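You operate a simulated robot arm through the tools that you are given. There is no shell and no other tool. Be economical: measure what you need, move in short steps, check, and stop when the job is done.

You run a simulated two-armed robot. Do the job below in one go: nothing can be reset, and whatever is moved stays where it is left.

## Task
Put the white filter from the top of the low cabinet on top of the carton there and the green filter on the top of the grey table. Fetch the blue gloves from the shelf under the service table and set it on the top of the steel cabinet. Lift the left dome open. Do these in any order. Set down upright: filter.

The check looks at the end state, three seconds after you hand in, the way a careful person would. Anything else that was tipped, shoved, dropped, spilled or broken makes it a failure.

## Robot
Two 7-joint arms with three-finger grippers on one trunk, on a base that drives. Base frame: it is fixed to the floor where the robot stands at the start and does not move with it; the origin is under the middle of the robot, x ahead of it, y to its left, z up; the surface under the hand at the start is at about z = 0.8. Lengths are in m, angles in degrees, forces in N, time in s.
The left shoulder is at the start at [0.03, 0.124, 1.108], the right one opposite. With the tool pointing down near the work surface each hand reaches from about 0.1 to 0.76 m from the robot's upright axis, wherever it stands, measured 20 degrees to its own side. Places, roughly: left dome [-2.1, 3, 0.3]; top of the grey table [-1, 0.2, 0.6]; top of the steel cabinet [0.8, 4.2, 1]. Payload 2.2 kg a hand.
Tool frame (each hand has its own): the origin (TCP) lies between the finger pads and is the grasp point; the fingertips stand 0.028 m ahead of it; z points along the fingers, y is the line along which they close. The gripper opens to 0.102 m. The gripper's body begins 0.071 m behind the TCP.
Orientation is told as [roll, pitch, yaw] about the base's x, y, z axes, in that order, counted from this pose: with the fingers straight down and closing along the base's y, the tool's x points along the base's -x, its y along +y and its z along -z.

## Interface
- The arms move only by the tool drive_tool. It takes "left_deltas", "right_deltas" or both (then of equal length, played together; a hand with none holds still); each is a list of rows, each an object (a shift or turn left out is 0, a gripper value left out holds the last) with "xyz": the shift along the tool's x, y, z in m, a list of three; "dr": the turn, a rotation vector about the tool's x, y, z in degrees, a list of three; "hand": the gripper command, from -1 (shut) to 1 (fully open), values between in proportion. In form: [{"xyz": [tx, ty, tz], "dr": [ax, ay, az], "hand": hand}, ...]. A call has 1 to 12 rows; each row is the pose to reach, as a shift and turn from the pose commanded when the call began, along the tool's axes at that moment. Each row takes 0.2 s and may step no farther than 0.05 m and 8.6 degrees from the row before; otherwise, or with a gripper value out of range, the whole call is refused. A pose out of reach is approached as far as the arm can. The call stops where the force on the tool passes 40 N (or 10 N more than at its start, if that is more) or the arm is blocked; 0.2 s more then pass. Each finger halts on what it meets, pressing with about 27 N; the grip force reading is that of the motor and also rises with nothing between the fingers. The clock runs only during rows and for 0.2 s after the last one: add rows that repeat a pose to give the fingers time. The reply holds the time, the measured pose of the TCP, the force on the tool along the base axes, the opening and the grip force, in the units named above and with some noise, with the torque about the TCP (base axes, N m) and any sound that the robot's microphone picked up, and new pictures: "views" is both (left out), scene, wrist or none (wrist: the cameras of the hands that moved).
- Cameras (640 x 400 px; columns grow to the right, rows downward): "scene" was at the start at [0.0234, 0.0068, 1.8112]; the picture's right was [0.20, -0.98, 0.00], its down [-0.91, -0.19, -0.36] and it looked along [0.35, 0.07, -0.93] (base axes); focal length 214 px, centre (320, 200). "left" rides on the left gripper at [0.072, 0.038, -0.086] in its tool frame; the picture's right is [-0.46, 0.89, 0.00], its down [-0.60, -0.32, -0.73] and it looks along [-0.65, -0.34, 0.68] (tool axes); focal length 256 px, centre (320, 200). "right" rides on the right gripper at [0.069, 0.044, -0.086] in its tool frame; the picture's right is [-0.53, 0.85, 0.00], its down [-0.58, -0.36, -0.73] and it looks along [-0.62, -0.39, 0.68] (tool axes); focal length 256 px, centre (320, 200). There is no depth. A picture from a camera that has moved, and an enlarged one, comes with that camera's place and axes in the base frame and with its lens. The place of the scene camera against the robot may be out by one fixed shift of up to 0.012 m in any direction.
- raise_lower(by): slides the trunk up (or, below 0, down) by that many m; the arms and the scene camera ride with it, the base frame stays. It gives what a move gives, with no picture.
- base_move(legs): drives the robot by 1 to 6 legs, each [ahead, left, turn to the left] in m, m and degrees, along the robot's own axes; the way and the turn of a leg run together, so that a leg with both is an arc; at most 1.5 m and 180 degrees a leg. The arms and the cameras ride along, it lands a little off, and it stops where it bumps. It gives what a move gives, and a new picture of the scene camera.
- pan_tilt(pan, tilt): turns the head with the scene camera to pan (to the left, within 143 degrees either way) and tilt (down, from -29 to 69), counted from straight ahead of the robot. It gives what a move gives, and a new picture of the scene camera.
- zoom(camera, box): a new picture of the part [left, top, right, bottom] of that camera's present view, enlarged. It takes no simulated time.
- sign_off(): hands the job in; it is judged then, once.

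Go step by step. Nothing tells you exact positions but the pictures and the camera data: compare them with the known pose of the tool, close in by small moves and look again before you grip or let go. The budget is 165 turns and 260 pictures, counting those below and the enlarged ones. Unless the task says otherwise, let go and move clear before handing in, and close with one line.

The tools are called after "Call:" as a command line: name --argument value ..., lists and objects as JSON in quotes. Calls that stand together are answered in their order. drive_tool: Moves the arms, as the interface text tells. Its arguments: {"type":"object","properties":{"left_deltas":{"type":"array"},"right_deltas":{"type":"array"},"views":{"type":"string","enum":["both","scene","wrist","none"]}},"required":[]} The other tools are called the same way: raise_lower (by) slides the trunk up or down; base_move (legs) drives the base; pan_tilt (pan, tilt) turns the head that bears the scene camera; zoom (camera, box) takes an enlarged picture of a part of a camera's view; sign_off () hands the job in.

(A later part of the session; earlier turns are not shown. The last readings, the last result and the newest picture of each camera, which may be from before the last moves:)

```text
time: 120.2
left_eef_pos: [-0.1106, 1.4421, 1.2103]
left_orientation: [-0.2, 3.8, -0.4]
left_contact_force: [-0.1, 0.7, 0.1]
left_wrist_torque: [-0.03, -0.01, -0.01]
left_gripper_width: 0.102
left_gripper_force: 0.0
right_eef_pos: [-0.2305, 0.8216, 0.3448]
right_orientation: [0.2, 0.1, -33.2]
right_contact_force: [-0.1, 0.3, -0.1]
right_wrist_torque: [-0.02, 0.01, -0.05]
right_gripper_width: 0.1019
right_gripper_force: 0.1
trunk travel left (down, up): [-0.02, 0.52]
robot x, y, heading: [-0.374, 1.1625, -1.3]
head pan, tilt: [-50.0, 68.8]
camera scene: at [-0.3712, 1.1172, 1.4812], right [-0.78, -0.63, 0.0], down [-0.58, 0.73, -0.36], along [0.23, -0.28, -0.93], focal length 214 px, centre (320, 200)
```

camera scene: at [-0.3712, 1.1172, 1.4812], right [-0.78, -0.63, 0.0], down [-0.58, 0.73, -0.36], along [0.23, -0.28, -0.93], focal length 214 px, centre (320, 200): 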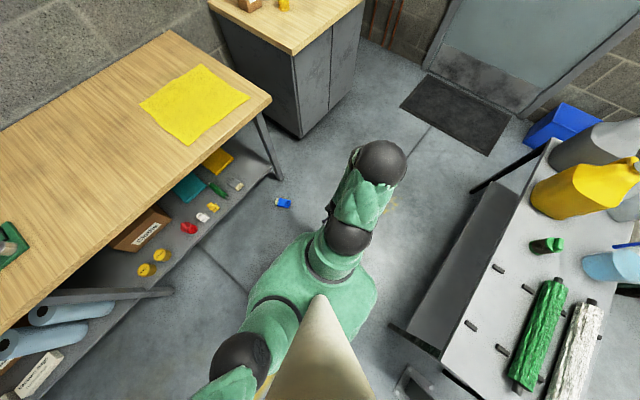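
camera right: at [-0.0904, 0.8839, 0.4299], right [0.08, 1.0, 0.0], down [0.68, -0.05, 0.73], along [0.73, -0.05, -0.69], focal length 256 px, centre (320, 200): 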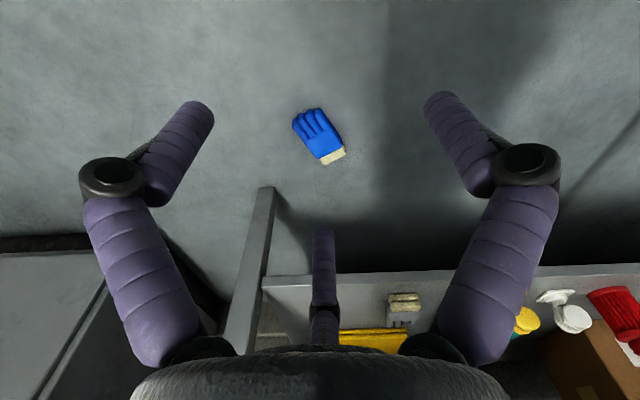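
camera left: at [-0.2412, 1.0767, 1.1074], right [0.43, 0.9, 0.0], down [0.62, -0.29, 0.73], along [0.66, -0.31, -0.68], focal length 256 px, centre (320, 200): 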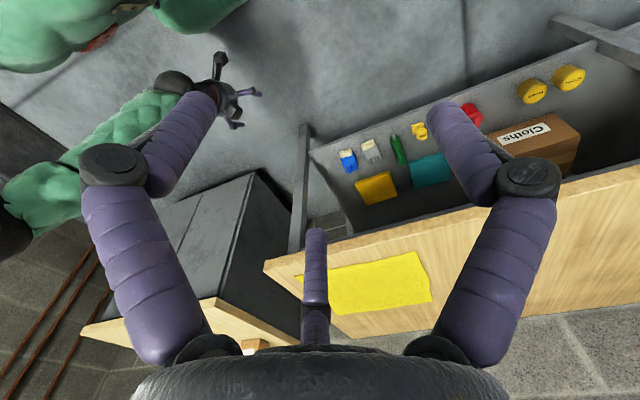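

The gloves lie at (0.18, 0.868). I drive 0.3 m ahead so they come in beside my right shoulder.

Call:
base_move --legs '[[0.3, 0, 1.3]]'

Call:
zoom --camera "right" --box '[0, 0, 640, 400]'

```text
time: 122.2
left_eef_pos: [0.1874, 1.4458, 1.2109]
left_orientation: [-0.2, 3.8, 1.2]
left_contact_force: [0.3, -0.1, 0.0]
left_wrist_torque: [-0.01, 0.01, -0.02]
left_gripper_width: 0.102
left_gripper_force: 0.1
right_eef_pos: [0.0868, 0.8229, 0.344]
right_orientation: [0.2, 0.2, -31.8]
right_contact_force: [0.6, 0.0, -0.9]
right_wrist_torque: [0.0, 0.01, -0.02]
right_gripper_width: 0.1022
right_gripper_force: 0.0
trunk travel left (down, up): [-0.02, 0.52]
robot x, y, heading: [-0.0709, 1.1635, 0.2]
head pan, tilt: [-50.0, 68.8]
camera scene: at [-0.0636, 1.1144, 1.4812], right [-0.76, -0.65, 0.0], down [-0.6, 0.71, -0.36], along [0.23, -0.28, -0.93], focal length 214 px, centre (320, 200)
```

scene: 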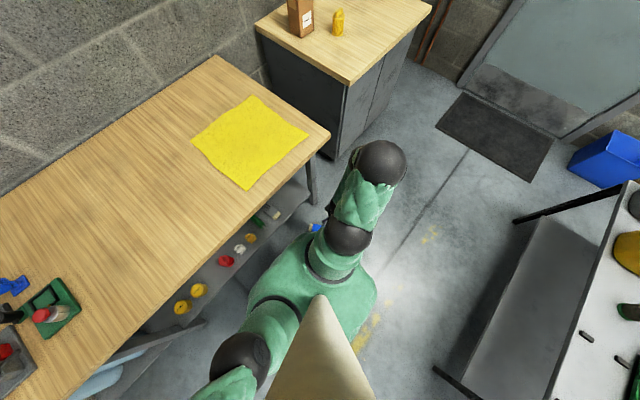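

```text
1.00 times, centred on (320, 200) of right (not enlarged: the box is as wide or as high as the picture)
camera zoom: at [0.0494, 0.8947, 0.4298], right [0.9, 0.44, 0.0], down [0.3, -0.62, 0.73], along [0.32, -0.65, -0.69], focal length 256 px, centre (320, 200)
```

zoom: 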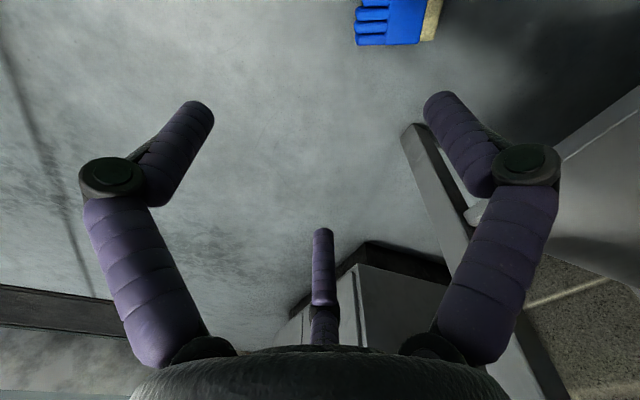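

The gloves are at (0.168, 0.868), turned 28°. I turn the hand to match and go down to z≈0.14.

Call:
drive_tool --right_deltas '[{"xyz": [-0.006, 0.008, 0.005], "dr": [0, 0, -7]}, {"xyz": [-0.012, 0.017, 0.01], "dr": [0, 0, -14]}, {"xyz": [-0.019, 0.025, 0.02], "dr": [0, 0, -21]}, {"xyz": [-0.025, 0.033, 0.04], "dr": [0, 0, -28]}, {"xyz": [-0.031, 0.042, 0.06], "dr": [0, 0, -35]}, {"xyz": [-0.037, 0.05, 0.09], "dr": [0, 0, -42]}, {"xyz": [-0.044, 0.058, 0.12], "dr": [0, 0, -49]}, {"xyz": [-0.05, 0.067, 0.15], "dr": [0, 0, -56]}, {"xyz": [-0.056, 0.0748, 0.18], "dr": [0, 0, -60.3]}, {"xyz": [-0.056, 0.0748, 0.204], "dr": [0, 0, -60.3]}, {"xyz": [-0.056, 0.0748, 0.204], "dr": [0, 0, -60.3]}]' --views "wrist"

```text
time: 124.6
left_eef_pos: [0.1875, 1.4456, 1.2103]
left_orientation: [-0.2, 3.9, 1.2]
left_contact_force: [-0.4, -0.9, 0.7]
left_wrist_torque: [-0.03, 0.0, 0.02]
left_gripper_width: 0.1018
left_gripper_force: 0.0
right_eef_pos: [0.1716, 0.8595, 0.1425]
right_orientation: [0.2, -0.1, 28.7]
right_contact_force: [0.1, -0.4, -0.1]
right_wrist_torque: [-0.01, 0.05, 0.01]
right_gripper_width: 0.1018
right_gripper_force: 0.1
trunk travel left (down, up): [-0.02, 0.52]
robot x, y, heading: [-0.0704, 1.1625, 0.3]
head pan, tilt: [-50.0, 68.8]
camera right: at [0.0909, 0.8627, 0.2264], right [0.06, 1.0, 0.01], down [0.68, -0.05, 0.73], along [0.73, -0.04, -0.68], focal length 256 px, centre (320, 200)
```

right: 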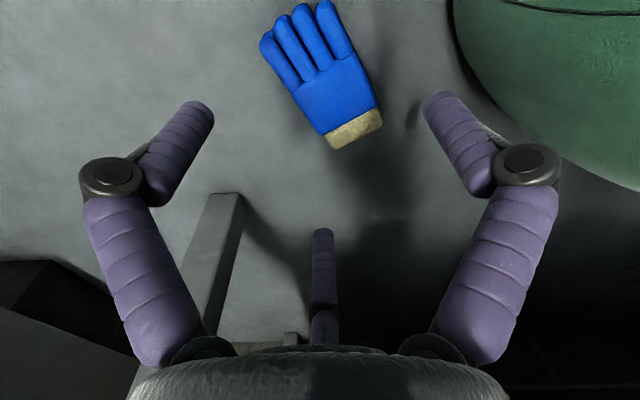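

Centred within a few mm. I go down to z≈0.047 and check before closing.

Call:
drive_tool --right_deltas '[{"xyz": [0, -0.003, 0.03]}, {"xyz": [0, -0.003, 0.06]}, {"xyz": [0, -0.003, 0.08]}, {"xyz": [0, -0.003, 0.095]}, {"xyz": [0, -0.003, 0.095]}]' --views "wrist"

```text
time: 125.8
left_eef_pos: [0.1869, 1.4454, 1.2099]
left_orientation: [-0.2, 3.8, 1.1]
left_contact_force: [-0.2, 0.3, -0.3]
left_wrist_torque: [0.01, 0.0, -0.04]
left_gripper_width: 0.1021
left_gripper_force: 0.0
right_eef_pos: [0.1737, 0.8572, 0.0533]
right_orientation: [0.3, -0.1, 28.5]
right_contact_force: [-0.2, -0.8, -0.3]
right_wrist_torque: [-0.04, -0.04, 0.02]
right_gripper_width: 0.102
right_gripper_force: 0.0
right hand out of reach, approached as far as the arm can: row 4, 5
trunk travel left (down, up): [-0.02, 0.52]
robot x, y, heading: [-0.0667, 1.1651, 0.2]
head pan, tilt: [-50.0, 68.8]
camera right: at [0.0917, 0.8596, 0.1373], right [0.06, 1.0, 0.01], down [0.68, -0.05, 0.73], along [0.73, -0.04, -0.68], focal length 256 px, centre (320, 200)
```

right: 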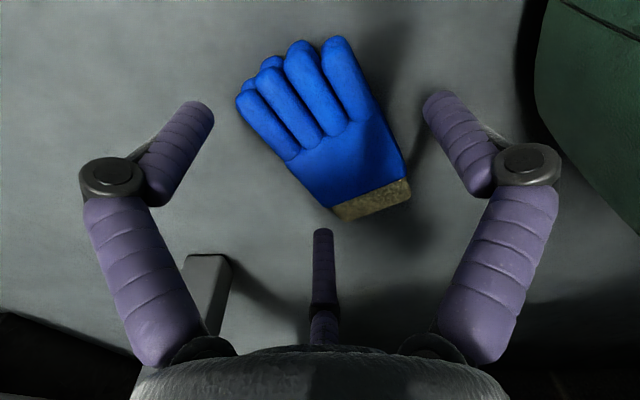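

No contact and the gloves lie between the fingers. I lower the trunk by 12 mm for depth, then close.

Call:
raise_lower --by -0.012

Call:
drive_tool --right_deltas '[{"hand": -1}, {"xyz": [0, 0, 0]}, {"xyz": [0, 0, 0]}, {"xyz": [0, 0, 0]}, {"xyz": [0, 0, 0]}]' --views "wrist"

```text
time: 126.4
left_eef_pos: [0.1876, 1.4467, 1.1979]
left_orientation: [-0.2, 3.8, 1.2]
left_contact_force: [-0.1, -0.1, 0.1]
left_wrist_torque: [0.06, 0.04, 0.03]
left_gripper_width: 0.1021
left_gripper_force: 0.0
right_eef_pos: [0.1738, 0.8541, 0.0418]
right_orientation: [0.2, -0.2, 28.6]
right_contact_force: [1.1, -1.4, 5.4]
right_wrist_torque: [0.01, -0.4, -0.02]
right_gripper_width: 0.1021
right_gripper_force: 0.1
trunk travel left (down, up): [-0.008, 0.532]
robot x, y, heading: [-0.0706, 1.1628, 0.1]
head pan, tilt: [-50.0, 68.8]
```

```text
time: 126.8
left_eef_pos: [0.1854, 1.4477, 1.1998]
left_orientation: [-0.3, 3.7, 1.3]
left_contact_force: [0.1, 0.5, -0.1]
left_wrist_torque: [-0.01, 0.02, 0.01]
left_gripper_width: 0.102
left_gripper_force: 0.0
right_eef_pos: [0.1842, 0.852, 0.0435]
right_orientation: [-0.5, -1.2, 29.2]
right_contact_force: [16.1, 11.5, 51.6]
right_wrist_torque: [0.58, -2.7, 0.41]
right_gripper_width: 0.0859
right_gripper_force: 27.5
trunk travel left (down, up): [-0.008, 0.532]
robot x, y, heading: [-0.0693, 1.1632, 0.5]
head pan, tilt: [-50.0, 68.8]
stopped in row 1 (right hand): the force on the tool passed its limit at 49 N (the readings are from after the stop); the commanded pose is now the measured one
camera right: at [0.1008, 0.856, 0.1271], right [0.06, 1.0, 0.0], down [0.66, -0.04, 0.75], along [0.75, -0.04, -0.67], focal length 256 px, centre (320, 200)
```

right: 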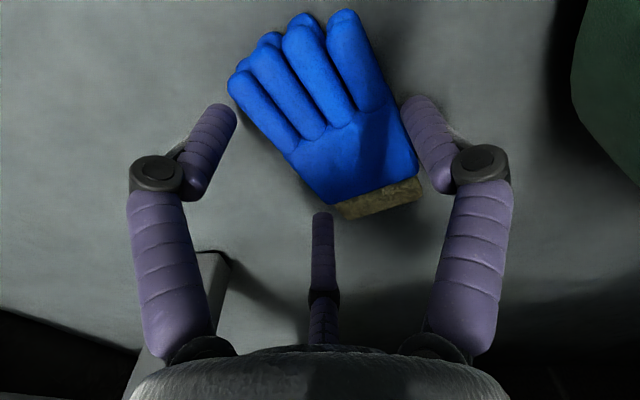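

Closing swings the fingertips lower, so the far one pressed on the floor. I'll open, rise 15 mm, re-centre and close again.

Call:
drive_tool --right_deltas '[{"xyz": [0, 0, -0.005], "hand": 1}, {"xyz": [0, 0, -0.01]}, {"xyz": [0.01, 0.004, -0.014]}, {"xyz": [0.01, 0.004, -0.014]}]' --views "wrist"

```text
time: 127.8
left_eef_pos: [0.1871, 1.4465, 1.1987]
left_orientation: [-0.3, 3.8, 1.2]
left_contact_force: [0.5, 0.2, 0.4]
left_wrist_torque: [-0.02, 0.01, -0.02]
left_gripper_width: 0.1019
left_gripper_force: 0.0
right_eef_pos: [0.1683, 0.8526, 0.0566]
right_orientation: [0.0, -0.6, 28.8]
right_contact_force: [0.4, 0.1, 0.6]
right_wrist_torque: [0.0, -0.01, -0.03]
right_gripper_width: 0.1019
right_gripper_force: 0.1
trunk travel left (down, up): [-0.008, 0.532]
robot x, y, heading: [-0.0677, 1.1632, 0.2]
head pan, tilt: [-50.0, 68.8]
camera right: at [0.0856, 0.8565, 0.1396], right [0.06, 1.0, 0.01], down [0.67, -0.05, 0.74], along [0.74, -0.04, -0.68], focal length 256 px, centre (320, 200)
```

right: 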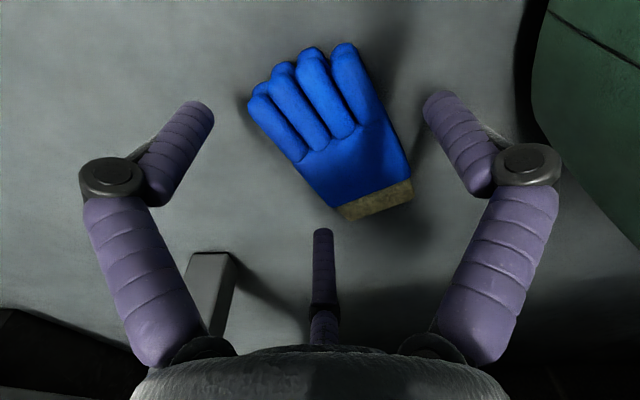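

Call:
drive_tool --right_deltas '[{"hand": 0.5}, {"hand": 0.2}, {"hand": -1}, {"hand": -1}, {"hand": -1}]' --views "wrist"

```text
time: 129.0
left_eef_pos: [0.1869, 1.4457, 1.1977]
left_orientation: [-0.2, 3.7, 1.3]
left_contact_force: [-0.3, -0.5, -0.8]
left_wrist_torque: [0.01, -0.02, 0.01]
left_gripper_width: 0.1021
left_gripper_force: 0.0
right_eef_pos: [0.1686, 0.8529, 0.056]
right_orientation: [0.1, -0.6, 28.7]
right_contact_force: [0.4, -0.1, 0.3]
right_wrist_torque: [-0.02, -0.01, 0.01]
right_gripper_width: 0.0018
right_gripper_force: 26.7
trunk travel left (down, up): [-0.008, 0.532]
robot x, y, heading: [-0.0671, 1.1606, 0.6]
head pan, tilt: [-50.0, 68.8]
camera right: at [0.0858, 0.8566, 0.1396], right [0.06, 1.0, 0.01], down [0.67, -0.05, 0.74], along [0.74, -0.04, -0.67], focal length 256 px, centre (320, 200)
```

right: 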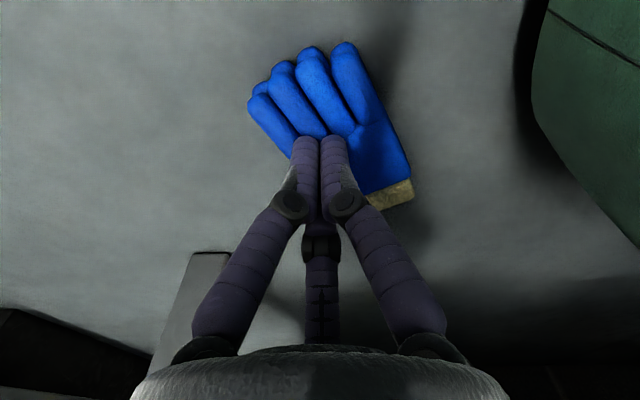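

The fingers closed above the gloves: they are only about 25 mm thick, and so really centred near (0.183, 0.868). I rise, open, shift to suit and go down to z≈0.042.

Call:
drive_tool --right_deltas '[{"xyz": [0, 0, -0.04]}, {"xyz": [-0.0193, -0.0106, -0.04], "dr": [0, 0, 3.7], "hand": 1}, {"xyz": [-0.0193, -0.0106, -0.04], "dr": [0, 0, 3.7]}, {"xyz": [-0.0193, -0.0106, -0.04], "dr": [0, 0, 3.7]}, {"xyz": [-0.0193, -0.0106, -0.02], "dr": [0, 0, 3.7]}, {"xyz": [-0.0193, -0.0106, 0], "dr": [0, 0, 3.7]}, {"xyz": [-0.0193, -0.0106, 0.012], "dr": [0, 0, 3.7]}, {"xyz": [-0.0193, -0.0106, 0.012], "dr": [0, 0, 3.7]}]' --views "wrist"

```text
time: 130.8
left_eef_pos: [0.1874, 1.4457, 1.1989]
left_orientation: [-0.3, 3.8, 1.3]
left_contact_force: [-1.0, -0.7, 0.3]
left_wrist_torque: [-0.04, 0.0, 0.0]
left_gripper_width: 0.1022
left_gripper_force: 0.0
right_eef_pos: [0.1891, 0.8534, 0.044]
right_orientation: [0.0, -0.5, 25.2]
right_contact_force: [0.5, -0.2, -0.1]
right_wrist_torque: [0.02, 0.03, 0.01]
right_gripper_width: 0.102
right_gripper_force: 0.1
trunk travel left (down, up): [-0.008, 0.532]
robot x, y, heading: [-0.07, 1.163, 0.4]
head pan, tilt: [-50.0, 68.8]
camera right: at [0.1076, 0.8623, 0.1275], right [0.13, 0.99, 0.01], down [0.67, -0.09, 0.74], along [0.73, -0.09, -0.68], focal length 256 px, centre (320, 200)
```

right: 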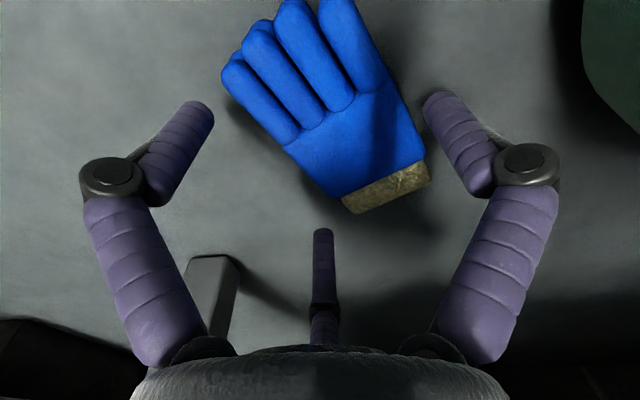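

No contact now and the gloves lie inside all three fingers. Closing gradually.

Call:
drive_tool --right_deltas '[{"hand": 0.7}, {"hand": 0.4}, {"hand": 0.1}, {"hand": -0.3}, {"hand": -1}, {"hand": -1}]' --views "wrist"

```text
time: 132.2
left_eef_pos: [0.1867, 1.4468, 1.1986]
left_orientation: [-0.2, 3.7, 1.2]
left_contact_force: [0.5, -0.2, 0.1]
left_wrist_torque: [0.01, -0.01, 0.01]
left_gripper_width: 0.1021
left_gripper_force: 0.1
right_eef_pos: [0.1884, 0.8536, 0.0434]
right_orientation: [0.1, -0.5, 25.1]
right_contact_force: [-4.7, 5.9, 15.2]
right_wrist_torque: [0.33, 0.47, 0.2]
right_gripper_width: 0.0853
right_gripper_force: 26.7
trunk travel left (down, up): [-0.008, 0.532]
robot x, y, heading: [-0.0712, 1.1603, 0.3]
head pan, tilt: [-50.0, 68.8]
camera right: at [0.1073, 0.8629, 0.1277], right [0.13, 0.99, 0.01], down [0.67, -0.09, 0.74], along [0.73, -0.09, -0.68], focal length 256 px, centre (320, 200)
```

right: 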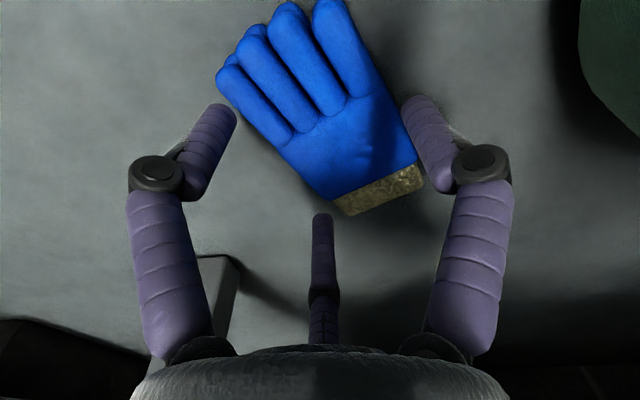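

The fingers stopped at 0.085 m with full grip force, so they may well be holding the pair. I lift a little to see.

Call:
drive_tool --right_deltas '[{"xyz": [0, 0, -0.01]}, {"xyz": [0, 0, -0.03]}, {"xyz": [0, 0, -0.06]}, {"xyz": [0, 0, -0.06]}]' --views "wrist"

```text
time: 133.2
left_eef_pos: [0.1873, 1.4455, 1.1981]
left_orientation: [-0.2, 3.8, 1.2]
left_contact_force: [-0.7, -0.5, 0.9]
left_wrist_torque: [-0.02, 0.02, 0.01]
left_gripper_width: 0.1022
left_gripper_force: 0.1
right_eef_pos: [0.1905, 0.8526, 0.1029]
right_orientation: [0.0, -0.6, 25.1]
right_contact_force: [-0.5, -0.3, -0.1]
right_wrist_torque: [-0.03, -0.02, 0.01]
right_gripper_width: 0.0832
right_gripper_force: 26.4
trunk travel left (down, up): [-0.008, 0.532]
robot x, y, heading: [-0.0705, 1.1596, 0.0]
head pan, tilt: [-50.0, 68.8]
camera right: at [0.1091, 0.8616, 0.1872], right [0.13, 0.99, 0.01], down [0.67, -0.09, 0.74], along [0.73, -0.09, -0.67], focal length 256 px, centre (320, 200)
```

right: 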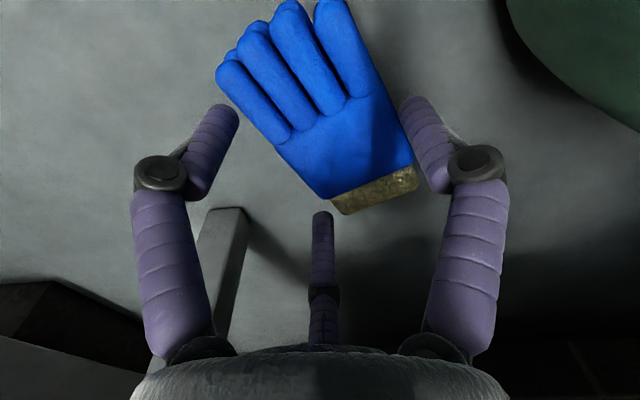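

The gloves are held (0.083 m) and off the floor. I lift a bit more, back straight away from the table, then raise the trunk.

Call:
drive_tool --right_deltas '[{"xyz": [0, 0, -0.04]}, {"xyz": [0, 0, -0.08]}, {"xyz": [0, 0, -0.12]}, {"xyz": [0, 0, -0.16]}]' --views "none"

Call:
base_move --legs '[[-0.45, 0, 0]]'

Call:
raise_lower --by 0.36

Call:
zoom --camera "right" --box '[0, 0, 640, 400]'

```text
time: 134.2
left_eef_pos: [0.1878, 1.4448, 1.1979]
left_orientation: [-0.2, 3.8, 1.3]
left_contact_force: [-0.6, -0.6, 0.2]
left_wrist_torque: [-0.02, 0.02, 0.02]
left_gripper_width: 0.1021
left_gripper_force: 0.1
right_eef_pos: [0.1872, 0.8524, 0.2632]
right_orientation: [0.1, -0.5, 25.1]
right_contact_force: [-0.1, -0.3, 0.0]
right_wrist_torque: [-0.07, -0.04, 0.02]
right_gripper_width: 0.0834
right_gripper_force: 26.5
trunk travel left (down, up): [-0.008, 0.532]
robot x, y, heading: [-0.0667, 1.1615, 0.6]
head pan, tilt: [-50.0, 68.8]
```

```text
time: 136.9
left_eef_pos: [-0.2573, 1.4423, 1.1986]
left_orientation: [-0.2, 3.7, 0.8]
left_contact_force: [0.8, -0.5, 0.2]
left_wrist_torque: [0.01, 0.0, -0.02]
left_gripper_width: 0.102
left_gripper_force: 0.1
right_eef_pos: [-0.2628, 0.8489, 0.2619]
right_orientation: [0.0, -0.7, 24.5]
right_contact_force: [0.3, -0.4, -1.0]
right_wrist_torque: [-0.05, 0.0, 0.0]
right_gripper_width: 0.0833
right_gripper_force: 27.5
trunk travel left (down, up): [-0.008, 0.532]
robot x, y, heading: [-0.5193, 1.1624, 0.0]
head pan, tilt: [-50.0, 68.8]
camera scene: at [-0.5119, 1.1137, 1.4692], right [-0.77, -0.64, 0.0], down [-0.6, 0.72, -0.36], along [0.23, -0.28, -0.93], focal length 214 px, centre (320, 200)
```

scene: 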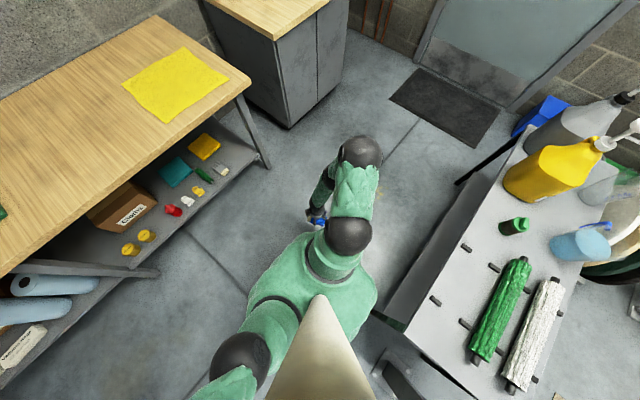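

```text
time: 140.4
left_eef_pos: [-0.2574, 1.4429, 1.5578]
left_orientation: [-0.1, 3.8, 0.7]
left_contact_force: [0.8, 0.8, 0.0]
left_wrist_torque: [0.02, 0.0, 0.01]
left_gripper_width: 0.1022
left_gripper_force: 0.0
right_eef_pos: [-0.2614, 0.8488, 0.6226]
right_orientation: [0.1, -0.6, 24.5]
right_contact_force: [-0.1, -0.6, -1.2]
right_wrist_torque: [0.01, 0.0, 0.01]
right_gripper_width: 0.0833
right_gripper_force: 27.1
trunk travel left (down, up): [-0.368, 0.172]
robot x, y, heading: [-0.5184, 1.1591, 0.1]
head pan, tilt: [-50.0, 68.8]
```

```text
1.00 times, centred on (320, 200) of right (not enlarged: the box is as wide or as high as the picture)
camera zoom: at [-0.344, 0.8581, 0.7057], right [0.13, 0.99, 0.01], down [0.67, -0.1, 0.74], along [0.73, -0.1, -0.68], focal length 256 px, centre (320, 200)
```

zoom: 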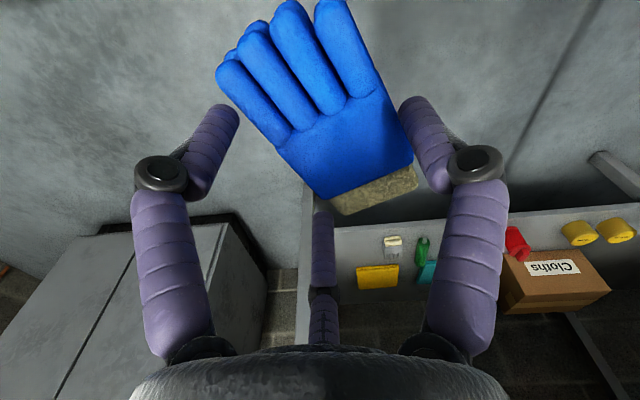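

Held firmly. I raise the right hand to carrying height, turn to face +y and look at the steel cabinet.

Call:
drive_tool --right_deltas '[{"xyz": [0, 0, -0.045]}, {"xyz": [0, 0, -0.09]}, {"xyz": [0, 0, -0.135]}, {"xyz": [0, 0, -0.18]}, {"xyz": [0, 0, -0.225]}, {"xyz": [0, 0, -0.27]}, {"xyz": [0, 0, -0.315]}, {"xyz": [0, 0, -0.36]}, {"xyz": [0, 0, -0.405]}, {"xyz": [0, 0, -0.45]}, {"xyz": [0, 0, -0.48]}]' --views "none"

Call:
base_move --legs '[[0, 0, 90], [1.2, 0, 0]]'

Call:
pan_tilt --pan -25 --tilt 35

```text
time: 142.8
left_eef_pos: [-0.2572, 1.4423, 1.5588]
left_orientation: [-0.2, 3.7, 0.7]
left_contact_force: [1.5, 0.6, 0.3]
left_wrist_torque: [-0.03, 0.0, 0.02]
left_gripper_width: 0.1017
left_gripper_force: 0.0
right_eef_pos: [-0.2679, 0.8466, 1.1031]
right_orientation: [0.1, -0.6, 24.6]
right_contact_force: [0.0, -0.2, -1.0]
right_wrist_torque: [0.0, -0.03, 0.0]
right_gripper_width: 0.0832
right_gripper_force: 26.8
trunk travel left (down, up): [-0.368, 0.172]
robot x, y, heading: [-0.5161, 1.1629, -0.1]
head pan, tilt: [-50.0, 68.8]
```

```text
time: 152.6
left_eef_pos: [-0.7344, 2.6184, 1.5577]
left_orientation: [-0.1, 3.8, 87.8]
left_contact_force: [-0.5, -0.2, 0.2]
left_wrist_torque: [0.02, 0.03, 0.02]
left_gripper_width: 0.102
left_gripper_force: 0.0
right_eef_pos: [-0.1394, 2.5778, 1.1013]
right_orientation: [0.0, -0.6, 111.6]
right_contact_force: [0.6, -0.4, -0.9]
right_wrist_torque: [-0.02, 0.0, -0.02]
right_gripper_width: 0.0834
right_gripper_force: 26.8
trunk travel left (down, up): [-0.368, 0.172]
robot x, y, heading: [-0.4665, 2.3453, 86.5]
head pan, tilt: [-50.0, 68.8]
camera scene: at [-0.4255, 2.3442, 1.8292], right [0.6, -0.8, 0.0], down [-0.75, -0.56, -0.36], along [0.29, 0.22, -0.93], focal length 214 px, centre (320, 200)
```

scene: 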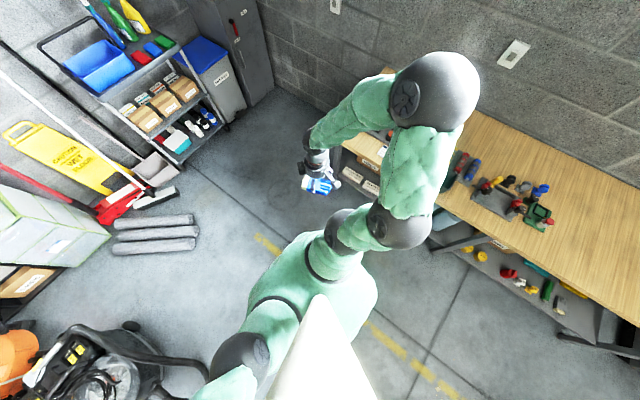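

```text
time: 153.6
left_eef_pos: [-0.7342, 2.6185, 1.558]
left_orientation: [-0.2, 3.8, 87.7]
left_contact_force: [0.1, -0.2, 0.4]
left_wrist_torque: [0.06, 0.0, 0.01]
left_gripper_width: 0.102
left_gripper_force: 0.1
right_eef_pos: [-0.1406, 2.5769, 1.1018]
right_orientation: [0.0, -0.6, 111.6]
right_contact_force: [0.6, 0.1, -0.9]
right_wrist_torque: [0.01, 0.01, 0.02]
right_gripper_width: 0.0834
right_gripper_force: 26.8
trunk travel left (down, up): [-0.368, 0.172]
robot x, y, heading: [-0.4646, 2.3445, 86.6]
head pan, tilt: [-25.0, 35.0]
camera scene: at [-0.4286, 2.388, 1.8728], right [0.88, -0.47, 0.0], down [-0.27, -0.51, -0.82], along [0.39, 0.72, -0.57], focal length 214 px, centre (320, 200)
```

scene: 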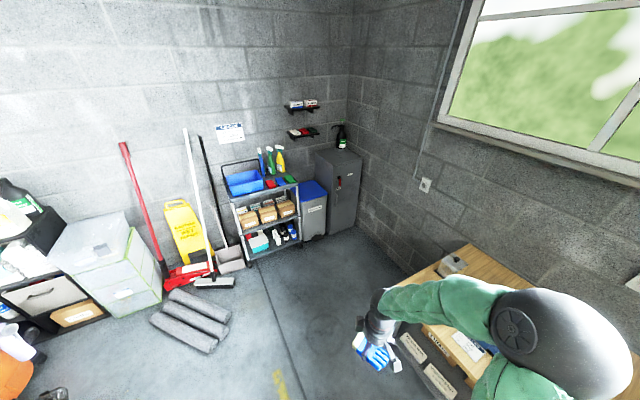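

The steel cabinet is in the corner, right of the blue-lidded bin, with a sprayer at its back. I enlarge it.

Call:
zoom --camera "scene" --box '[270, 100, 430, 250]'

```text
2.67 times, centred on (350, 175) of scene
camera zoom: at [-0.4286, 2.388, 1.8728], right [0.88, -0.47, 0.0], down [-0.27, -0.51, -0.82], along [0.39, 0.72, -0.57], focal length 572 px, centre (240, 267)
```

zoom: 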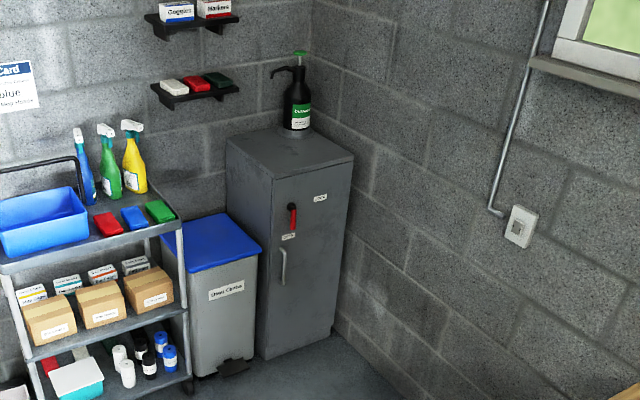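

Cabinet top: x 0.53–0.89, y 3.91–4.31, sprayer at the back right; I'll aim for about (0.66, 4.03). First I bring the hand in front of me so the elbow is in, then drive ahead.

Call:
drive_tool --right_deltas '[{"xyz": [-0.0425, 0.0113, 0]}, {"xyz": [-0.085, 0.0226, 0]}, {"xyz": [-0.1275, 0.034, 0]}, {"xyz": [-0.17, 0.0453, 0]}, {"xyz": [-0.2125, 0.0566, 0]}, {"xyz": [-0.255, 0.068, 0]}, {"xyz": [-0.2975, 0.0792, 0]}, {"xyz": [-0.34, 0.0905, 0]}]' --views "none"

Call:
base_move --legs '[[0.85, 0, 3.4]]'

```text
time: 155.4
left_eef_pos: [-0.7355, 2.62, 1.5576]
left_orientation: [-0.3, 3.7, 87.7]
left_contact_force: [0.2, 0.9, 0.4]
left_wrist_torque: [-0.06, -0.03, -0.01]
left_gripper_width: 0.1019
left_gripper_force: 0.0
right_eef_pos: [-0.3509, 2.8605, 1.1063]
right_orientation: [0.0, -0.7, 111.5]
right_contact_force: [-0.6, 0.4, -0.9]
right_wrist_torque: [-0.05, -0.01, -0.03]
right_gripper_width: 0.083
right_gripper_force: 27.2
trunk travel left (down, up): [-0.368, 0.172]
robot x, y, heading: [-0.4689, 2.3422, 86.7]
head pan, tilt: [-25.0, 35.0]
```

```text
time: 159.8
left_eef_pos: [-0.7229, 3.4385, 1.5591]
left_orientation: [-0.1, 3.8, 90.6]
left_contact_force: [0.1, -0.2, -0.4]
left_wrist_torque: [-0.02, -0.04, -0.01]
left_gripper_width: 0.1021
left_gripper_force: 0.1
right_eef_pos: [-0.3502, 3.6998, 1.106]
right_orientation: [-0.1, -0.6, 114.5]
right_contact_force: [0.7, 0.5, -1.0]
right_wrist_torque: [-0.02, 0.0, -0.01]
right_gripper_width: 0.0832
right_gripper_force: 27.3
trunk travel left (down, up): [-0.368, 0.172]
robot x, y, heading: [-0.4387, 3.178, 89.8]
head pan, tilt: [-25.0, 35.0]
camera scene: at [-0.4065, 3.2257, 1.8728], right [0.9, -0.43, 0.0], down [-0.24, -0.52, -0.82], along [0.35, 0.74, -0.57], focal length 214 px, centre (320, 200)
```

scene: 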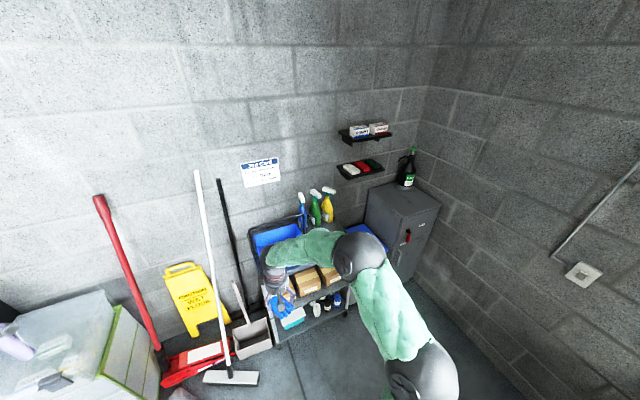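

Space is clear. I raise the hand 6 cm, sidestep right and close in at an angle so the elbow keeps off the wall.

Call:
drive_tool --right_deltas '[{"xyz": [0, 0, -0.04]}, {"xyz": [0, 0, -0.08]}]' --views "none"

Call:
base_move --legs '[[0, -0.74, 0], [0.2, 0, -15]]'

Call:
pan_tilt --pan -5 --tilt 55

```text
time: 160.4
left_eef_pos: [-0.7228, 3.4385, 1.5582]
left_orientation: [-0.2, 3.7, 90.7]
left_contact_force: [0.4, -0.1, -0.6]
left_wrist_torque: [0.03, 0.0, -0.03]
left_gripper_width: 0.1018
left_gripper_force: 0.0
right_eef_pos: [-0.3525, 3.6981, 1.1856]
right_orientation: [0.0, -0.5, 114.5]
right_contact_force: [-0.2, -0.4, -1.2]
right_wrist_torque: [0.01, 0.02, -0.01]
right_gripper_width: 0.0833
right_gripper_force: 27.0
trunk travel left (down, up): [-0.368, 0.172]
robot x, y, heading: [-0.4422, 3.1812, 89.6]
head pan, tilt: [-25.0, 35.0]
```

```text
time: 165.7
left_eef_pos: [0.1164, 3.6994, 1.5581]
left_orientation: [-0.1, 3.9, 76.5]
left_contact_force: [0.1, 0.4, -0.4]
left_wrist_torque: [0.0, 0.0, 0.01]
left_gripper_width: 0.1019
left_gripper_force: 0.0
right_eef_pos: [0.541, 3.8597, 1.1844]
right_orientation: [0.0, -0.7, 100.3]
right_contact_force: [-0.1, -0.4, -0.9]
right_wrist_torque: [-0.03, 0.01, 0.01]
right_gripper_width: 0.0834
right_gripper_force: 27.3
trunk travel left (down, up): [-0.368, 0.172]
robot x, y, heading: [0.3226, 3.3789, 75.5]
head pan, tilt: [-25.0, 35.0]
camera scene: at [0.3723, 3.4148, 1.8728], right [0.77, -0.64, 0.0], down [-0.36, -0.44, -0.82], along [0.52, 0.63, -0.57], focal length 214 px, centre (320, 200)
```

scene: 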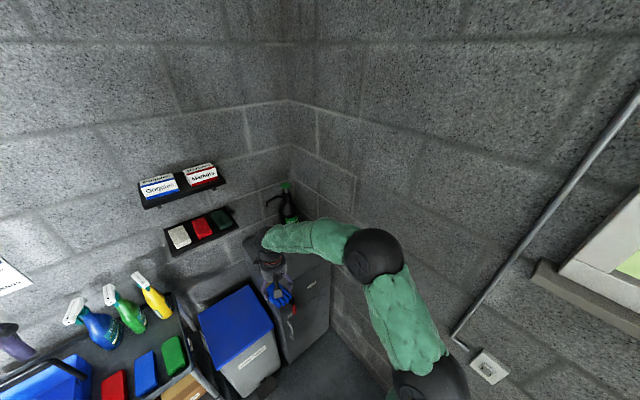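

```text
time: 166.5
left_eef_pos: [0.116, 3.6991, 1.5586]
left_orientation: [-0.2, 3.7, 76.3]
left_contact_force: [0.1, -0.2, -0.5]
left_wrist_torque: [-0.03, -0.01, 0.0]
left_gripper_width: 0.1022
left_gripper_force: 0.0
right_eef_pos: [0.5394, 3.8591, 1.1849]
right_orientation: [0.0, -0.7, 100.2]
right_contact_force: [0.0, -0.5, 0.1]
right_wrist_torque: [0.04, 0.01, 0.01]
right_gripper_width: 0.0836
right_gripper_force: 26.9
trunk travel left (down, up): [-0.368, 0.172]
robot x, y, heading: [0.3278, 3.3778, 75.6]
head pan, tilt: [-5.0, 55.0]
camera scene: at [0.3399, 3.4131, 1.8447], right [0.94, -0.33, 0.0], down [-0.27, -0.77, -0.57], along [0.19, 0.54, -0.82], focal length 214 px, centre (320, 200)
```

scene: 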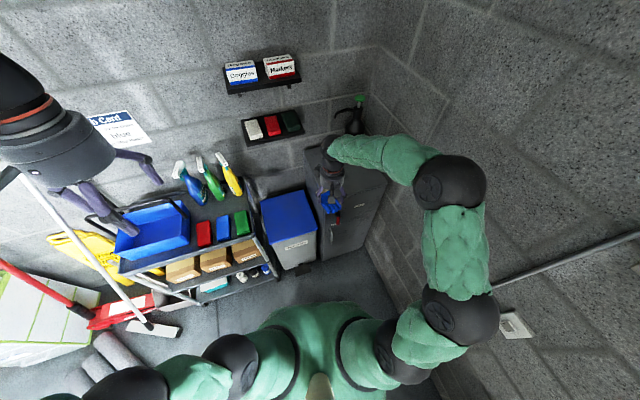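

Call:
zoom --camera "scene" --box '[270, 80, 430, 220]'

Call:
zoom --camera "right" --box '[0, 0, 640, 400]'

```text
2.86 times, centred on (350, 150) of scene
camera zoom: at [0.3399, 3.4131, 1.8447], right [0.94, -0.33, 0.0], down [-0.27, -0.77, -0.57], along [0.19, 0.54, -0.82], focal length 613 px, centre (234, 343)
```

zoom: 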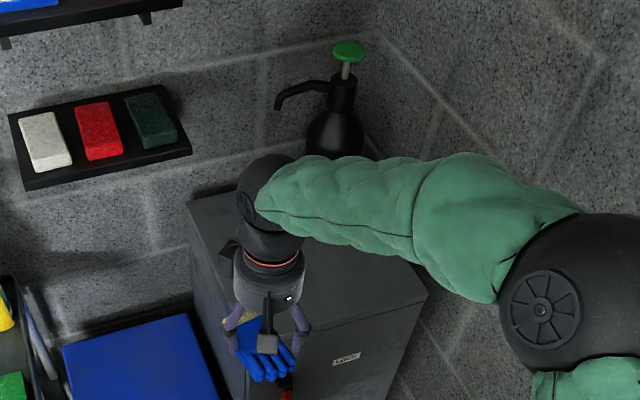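

```text
1.00 times, centred on (320, 200) of right (not enlarged: the box is as wide or as high as the picture)
camera zoom: at [0.5099, 3.7817, 1.2687], right [-0.93, 0.37, 0.01], down [0.26, 0.62, 0.74], along [0.27, 0.69, -0.68], focal length 256 px, centre (320, 200)
```

zoom: 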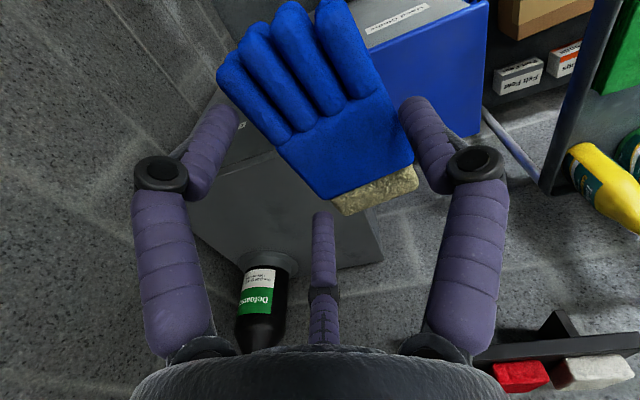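

Cabinet top confirmed; the sprayer stands at about (0.78, 4.19). I move the gloves over (0.64, 4.03) and part way down.

Call:
drive_tool --right_deltas '[{"xyz": [-0.03, -0.0257, 0]}, {"xyz": [-0.06, -0.0514, 0]}, {"xyz": [-0.09, -0.0771, 0]}, {"xyz": [-0.12, -0.1028, 0]}, {"xyz": [-0.1496, -0.1285, 0]}, {"xyz": [-0.1496, -0.1285, 0.04]}, {"xyz": [-0.1496, -0.1285, 0.08]}, {"xyz": [-0.1496, -0.1285, 0.1]}, {"xyz": [-0.1496, -0.1285, 0.1]}]' --views "both"

Call:
zoom --camera "scene" --box '[270, 80, 430, 220]'

```text
time: 168.5
left_eef_pos: [0.1167, 3.6991, 1.558]
left_orientation: [-0.2, 3.7, 76.4]
left_contact_force: [-0.2, -0.3, 0.0]
left_wrist_torque: [-0.02, 0.0, 0.0]
left_gripper_width: 0.1021
left_gripper_force: 0.1
right_eef_pos: [0.6418, 4.0305, 1.0851]
right_orientation: [0.0, -0.7, 100.4]
right_contact_force: [-0.1, -0.5, 0.5]
right_wrist_torque: [-0.01, -0.03, -0.04]
right_gripper_width: 0.0831
right_gripper_force: 26.6
trunk travel left (down, up): [-0.368, 0.172]
robot x, y, heading: [0.3288, 3.3788, 75.6]
head pan, tilt: [-5.0, 55.0]
camera scene: at [0.3402, 3.4135, 1.8446], right [0.94, -0.33, 0.0], down [-0.27, -0.77, -0.57], along [0.19, 0.54, -0.82], focal length 214 px, centre (320, 200)
camera right: at [0.6118, 3.9545, 1.1692], right [-0.93, 0.37, 0.01], down [0.26, 0.62, 0.74], along [0.27, 0.69, -0.67], focal length 256 px, centre (320, 200)
```

scene: 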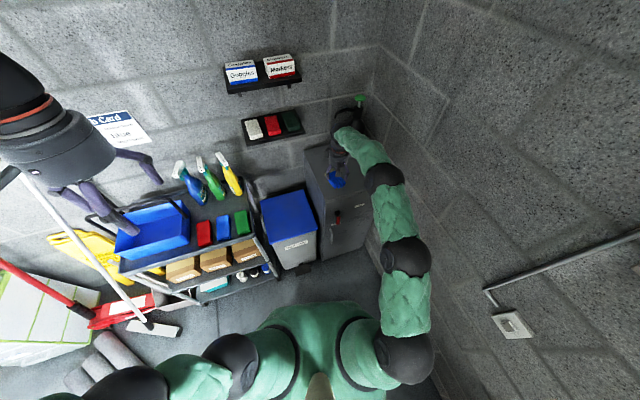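
right: 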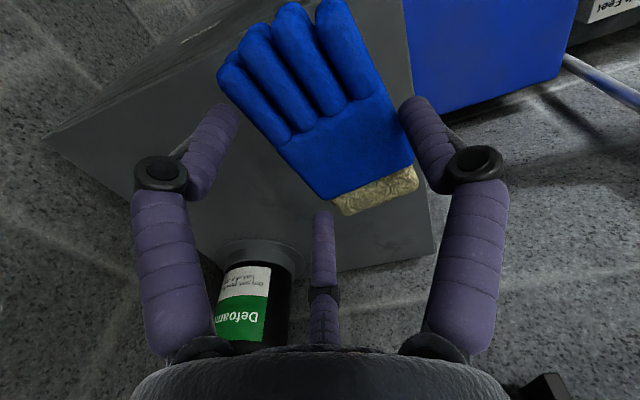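

```text
2.86 times, centred on (350, 150) of scene
camera zoom: at [0.3402, 3.4135, 1.8446], right [0.94, -0.33, 0.0], down [-0.27, -0.77, -0.57], along [0.19, 0.54, -0.82], focal length 613 px, centre (234, 343)
```

zoom: 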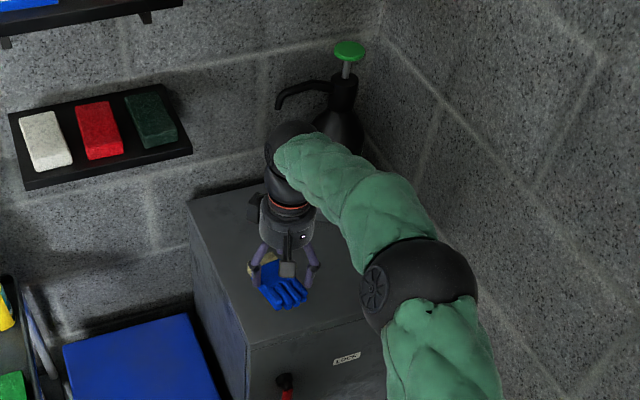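

Well placed over the top. I lower gently till the gloves touch.

Call:
drive_tool --right_deltas '[{"xyz": [0, 0, 0.012]}, {"xyz": [0, 0, 0.022]}, {"xyz": [0, 0, 0.03]}, {"xyz": [0, 0, 0.035]}, {"xyz": [0, 0, 0.035]}]' --views "none"

```text
time: 169.7
left_eef_pos: [0.1162, 3.6994, 1.5584]
left_orientation: [-0.2, 3.7, 76.5]
left_contact_force: [0.1, 0.1, -0.2]
left_wrist_torque: [0.0, 0.0, -0.02]
left_gripper_width: 0.1021
left_gripper_force: 0.0
right_eef_pos: [0.6408, 4.0329, 1.0518]
right_orientation: [0.0, -0.5, 100.3]
right_contact_force: [-0.2, -1.0, -0.7]
right_wrist_torque: [0.05, -0.04, 0.02]
right_gripper_width: 0.0835
right_gripper_force: 26.9
trunk travel left (down, up): [-0.368, 0.172]
robot x, y, heading: [0.3257, 3.3778, 75.7]
head pan, tilt: [-5.0, 55.0]
```

Call:
drive_tool --right_deltas '[{"xyz": [0, 0, 0.005]}, {"xyz": [0, 0, 0.01]}, {"xyz": [0, 0, 0.01]}]' --views "wrist"

Call:
zoom --camera "scene" --box '[300, 120, 400, 200]'

```text
time: 170.5
left_eef_pos: [0.1161, 3.6993, 1.5579]
left_orientation: [-0.2, 3.7, 76.4]
left_contact_force: [1.2, 0.0, 0.2]
left_wrist_torque: [0.01, -0.01, 0.0]
left_gripper_width: 0.1018
left_gripper_force: 0.0
right_eef_pos: [0.6415, 4.0306, 1.0409]
right_orientation: [0.0, -0.6, 100.2]
right_contact_force: [0.9, 0.5, -1.4]
right_wrist_torque: [0.0, 0.0, 0.02]
right_gripper_width: 0.0833
right_gripper_force: 26.4
trunk travel left (down, up): [-0.368, 0.172]
robot x, y, heading: [0.325, 3.3807, 75.5]
head pan, tilt: [-5.0, 55.0]
camera right: at [0.6101, 3.9541, 1.125], right [-0.93, 0.37, 0.01], down [0.26, 0.62, 0.74], along [0.27, 0.69, -0.68], focal length 256 px, centre (320, 200)
```

right: 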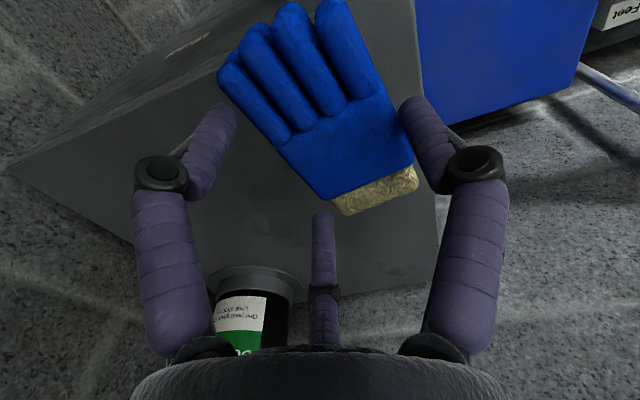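

```text
5.00 times, centred on (350, 160) of scene
camera zoom: at [0.3401, 3.4138, 1.8446], right [0.94, -0.33, 0.0], down [-0.27, -0.77, -0.57], along [0.19, 0.54, -0.82], focal length 1072 px, centre (170, 400)
```

zoom: 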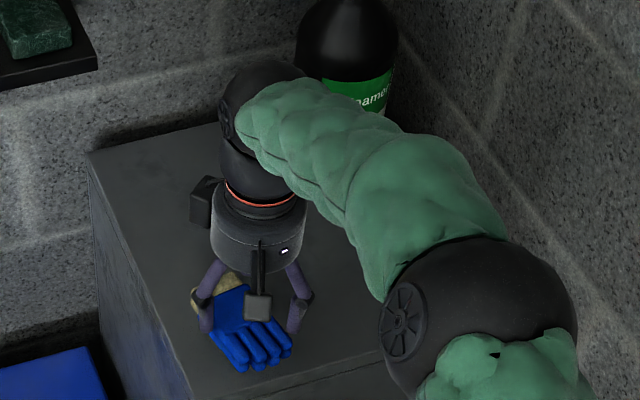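

Call:
drive_tool --right_deltas '[{"xyz": [0, 0, 0.005]}, {"xyz": [0, 0, 0.01]}, {"xyz": [0, 0, 0.01]}]' --views "none"

Call:
drive_tool --right_deltas '[{"xyz": [0, 0, 0.004]}, {"xyz": [0, 0, 0.008]}, {"xyz": [0, 0, 0.008]}]' --views "none"

```text
time: 171.3
left_eef_pos: [0.1166, 3.6987, 1.5584]
left_orientation: [-0.2, 3.6, 76.3]
left_contact_force: [0.1, 0.5, 0.6]
left_wrist_torque: [-0.01, 0.04, -0.04]
left_gripper_width: 0.1018
left_gripper_force: 0.1
right_eef_pos: [0.6396, 4.0308, 1.03]
right_orientation: [-0.1, -0.5, 100.3]
right_contact_force: [0.2, -0.3, -0.5]
right_wrist_torque: [0.02, -0.04, -0.02]
right_gripper_width: 0.0832
right_gripper_force: 26.8
trunk travel left (down, up): [-0.368, 0.172]
robot x, y, heading: [0.325, 3.3818, 75.3]
head pan, tilt: [-5.0, 55.0]
```

```text
time: 172.1
left_eef_pos: [0.1161, 3.7002, 1.5598]
left_orientation: [-0.3, 3.6, 76.4]
left_contact_force: [0.8, 0.6, 0.6]
left_wrist_torque: [0.0, 0.01, -0.01]
left_gripper_width: 0.1021
left_gripper_force: 0.0
right_eef_pos: [0.641, 4.0311, 1.0225]
right_orientation: [0.0, -0.6, 100.3]
right_contact_force: [-0.3, -0.7, -1.9]
right_wrist_torque: [0.05, -0.01, 0.0]
right_gripper_width: 0.0833
right_gripper_force: 27.7
trunk travel left (down, up): [-0.368, 0.172]
robot x, y, heading: [0.3227, 3.3776, 75.6]
head pan, tilt: [-5.0, 55.0]
```

Call:
drive_tool --right_deltas '[{"xyz": [0, 0, 0.004]}, {"xyz": [0, 0, 0.008]}, {"xyz": [0, 0, 0.008]}]' --views "none"

Call:
zoom --camera "scene" --box '[300, 120, 400, 200]'

Call:
zoom --camera "right" --box '[0, 0, 640, 400]'

```text
time: 172.9
left_eef_pos: [0.1161, 3.6992, 1.5574]
left_orientation: [-0.2, 3.7, 76.3]
left_contact_force: [-0.2, 1.0, -0.5]
left_wrist_torque: [-0.02, 0.01, -0.04]
left_gripper_width: 0.1021
left_gripper_force: 0.0
right_eef_pos: [0.6392, 4.0325, 1.0153]
right_orientation: [-0.1, -0.7, 100.3]
right_contact_force: [-0.6, 0.6, -0.1]
right_wrist_torque: [0.05, -0.05, 0.02]
right_gripper_width: 0.0832
right_gripper_force: 26.8
trunk travel left (down, up): [-0.368, 0.172]
robot x, y, heading: [0.3274, 3.3788, 75.9]
head pan, tilt: [-5.0, 55.0]
```

```text
5.00 times, centred on (350, 160) of scene
camera zoom: at [0.3401, 3.4138, 1.8446], right [0.94, -0.33, 0.0], down [-0.27, -0.77, -0.57], along [0.19, 0.54, -0.82], focal length 1072 px, centre (170, 400)
```

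zoom: 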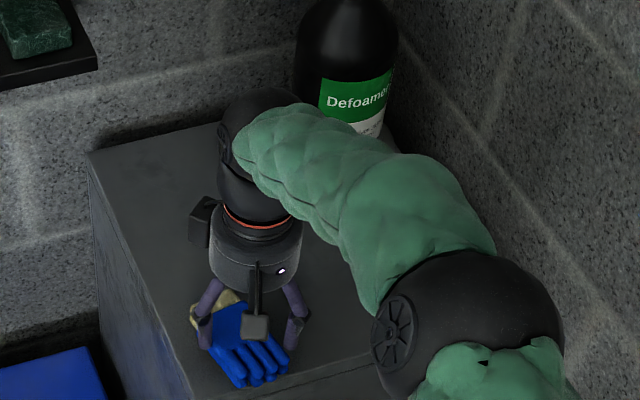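

```text
1.00 times, centred on (320, 200) of right (not enlarged: the box is as wide or as high as the picture)
camera zoom: at [0.6096, 3.9543, 1.0991], right [-0.93, 0.37, 0.01], down [0.26, 0.62, 0.74], along [0.27, 0.69, -0.68], focal length 256 px, centre (320, 200)
```

zoom: 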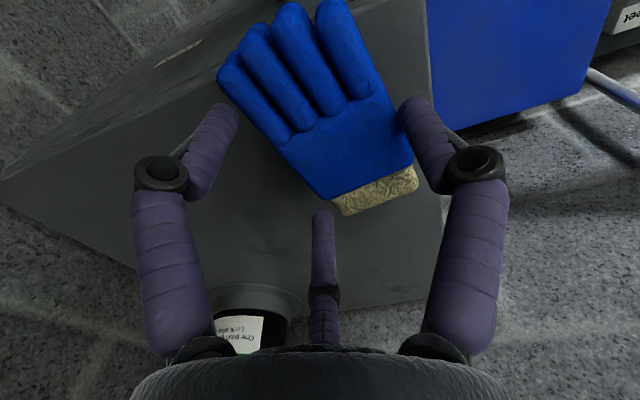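

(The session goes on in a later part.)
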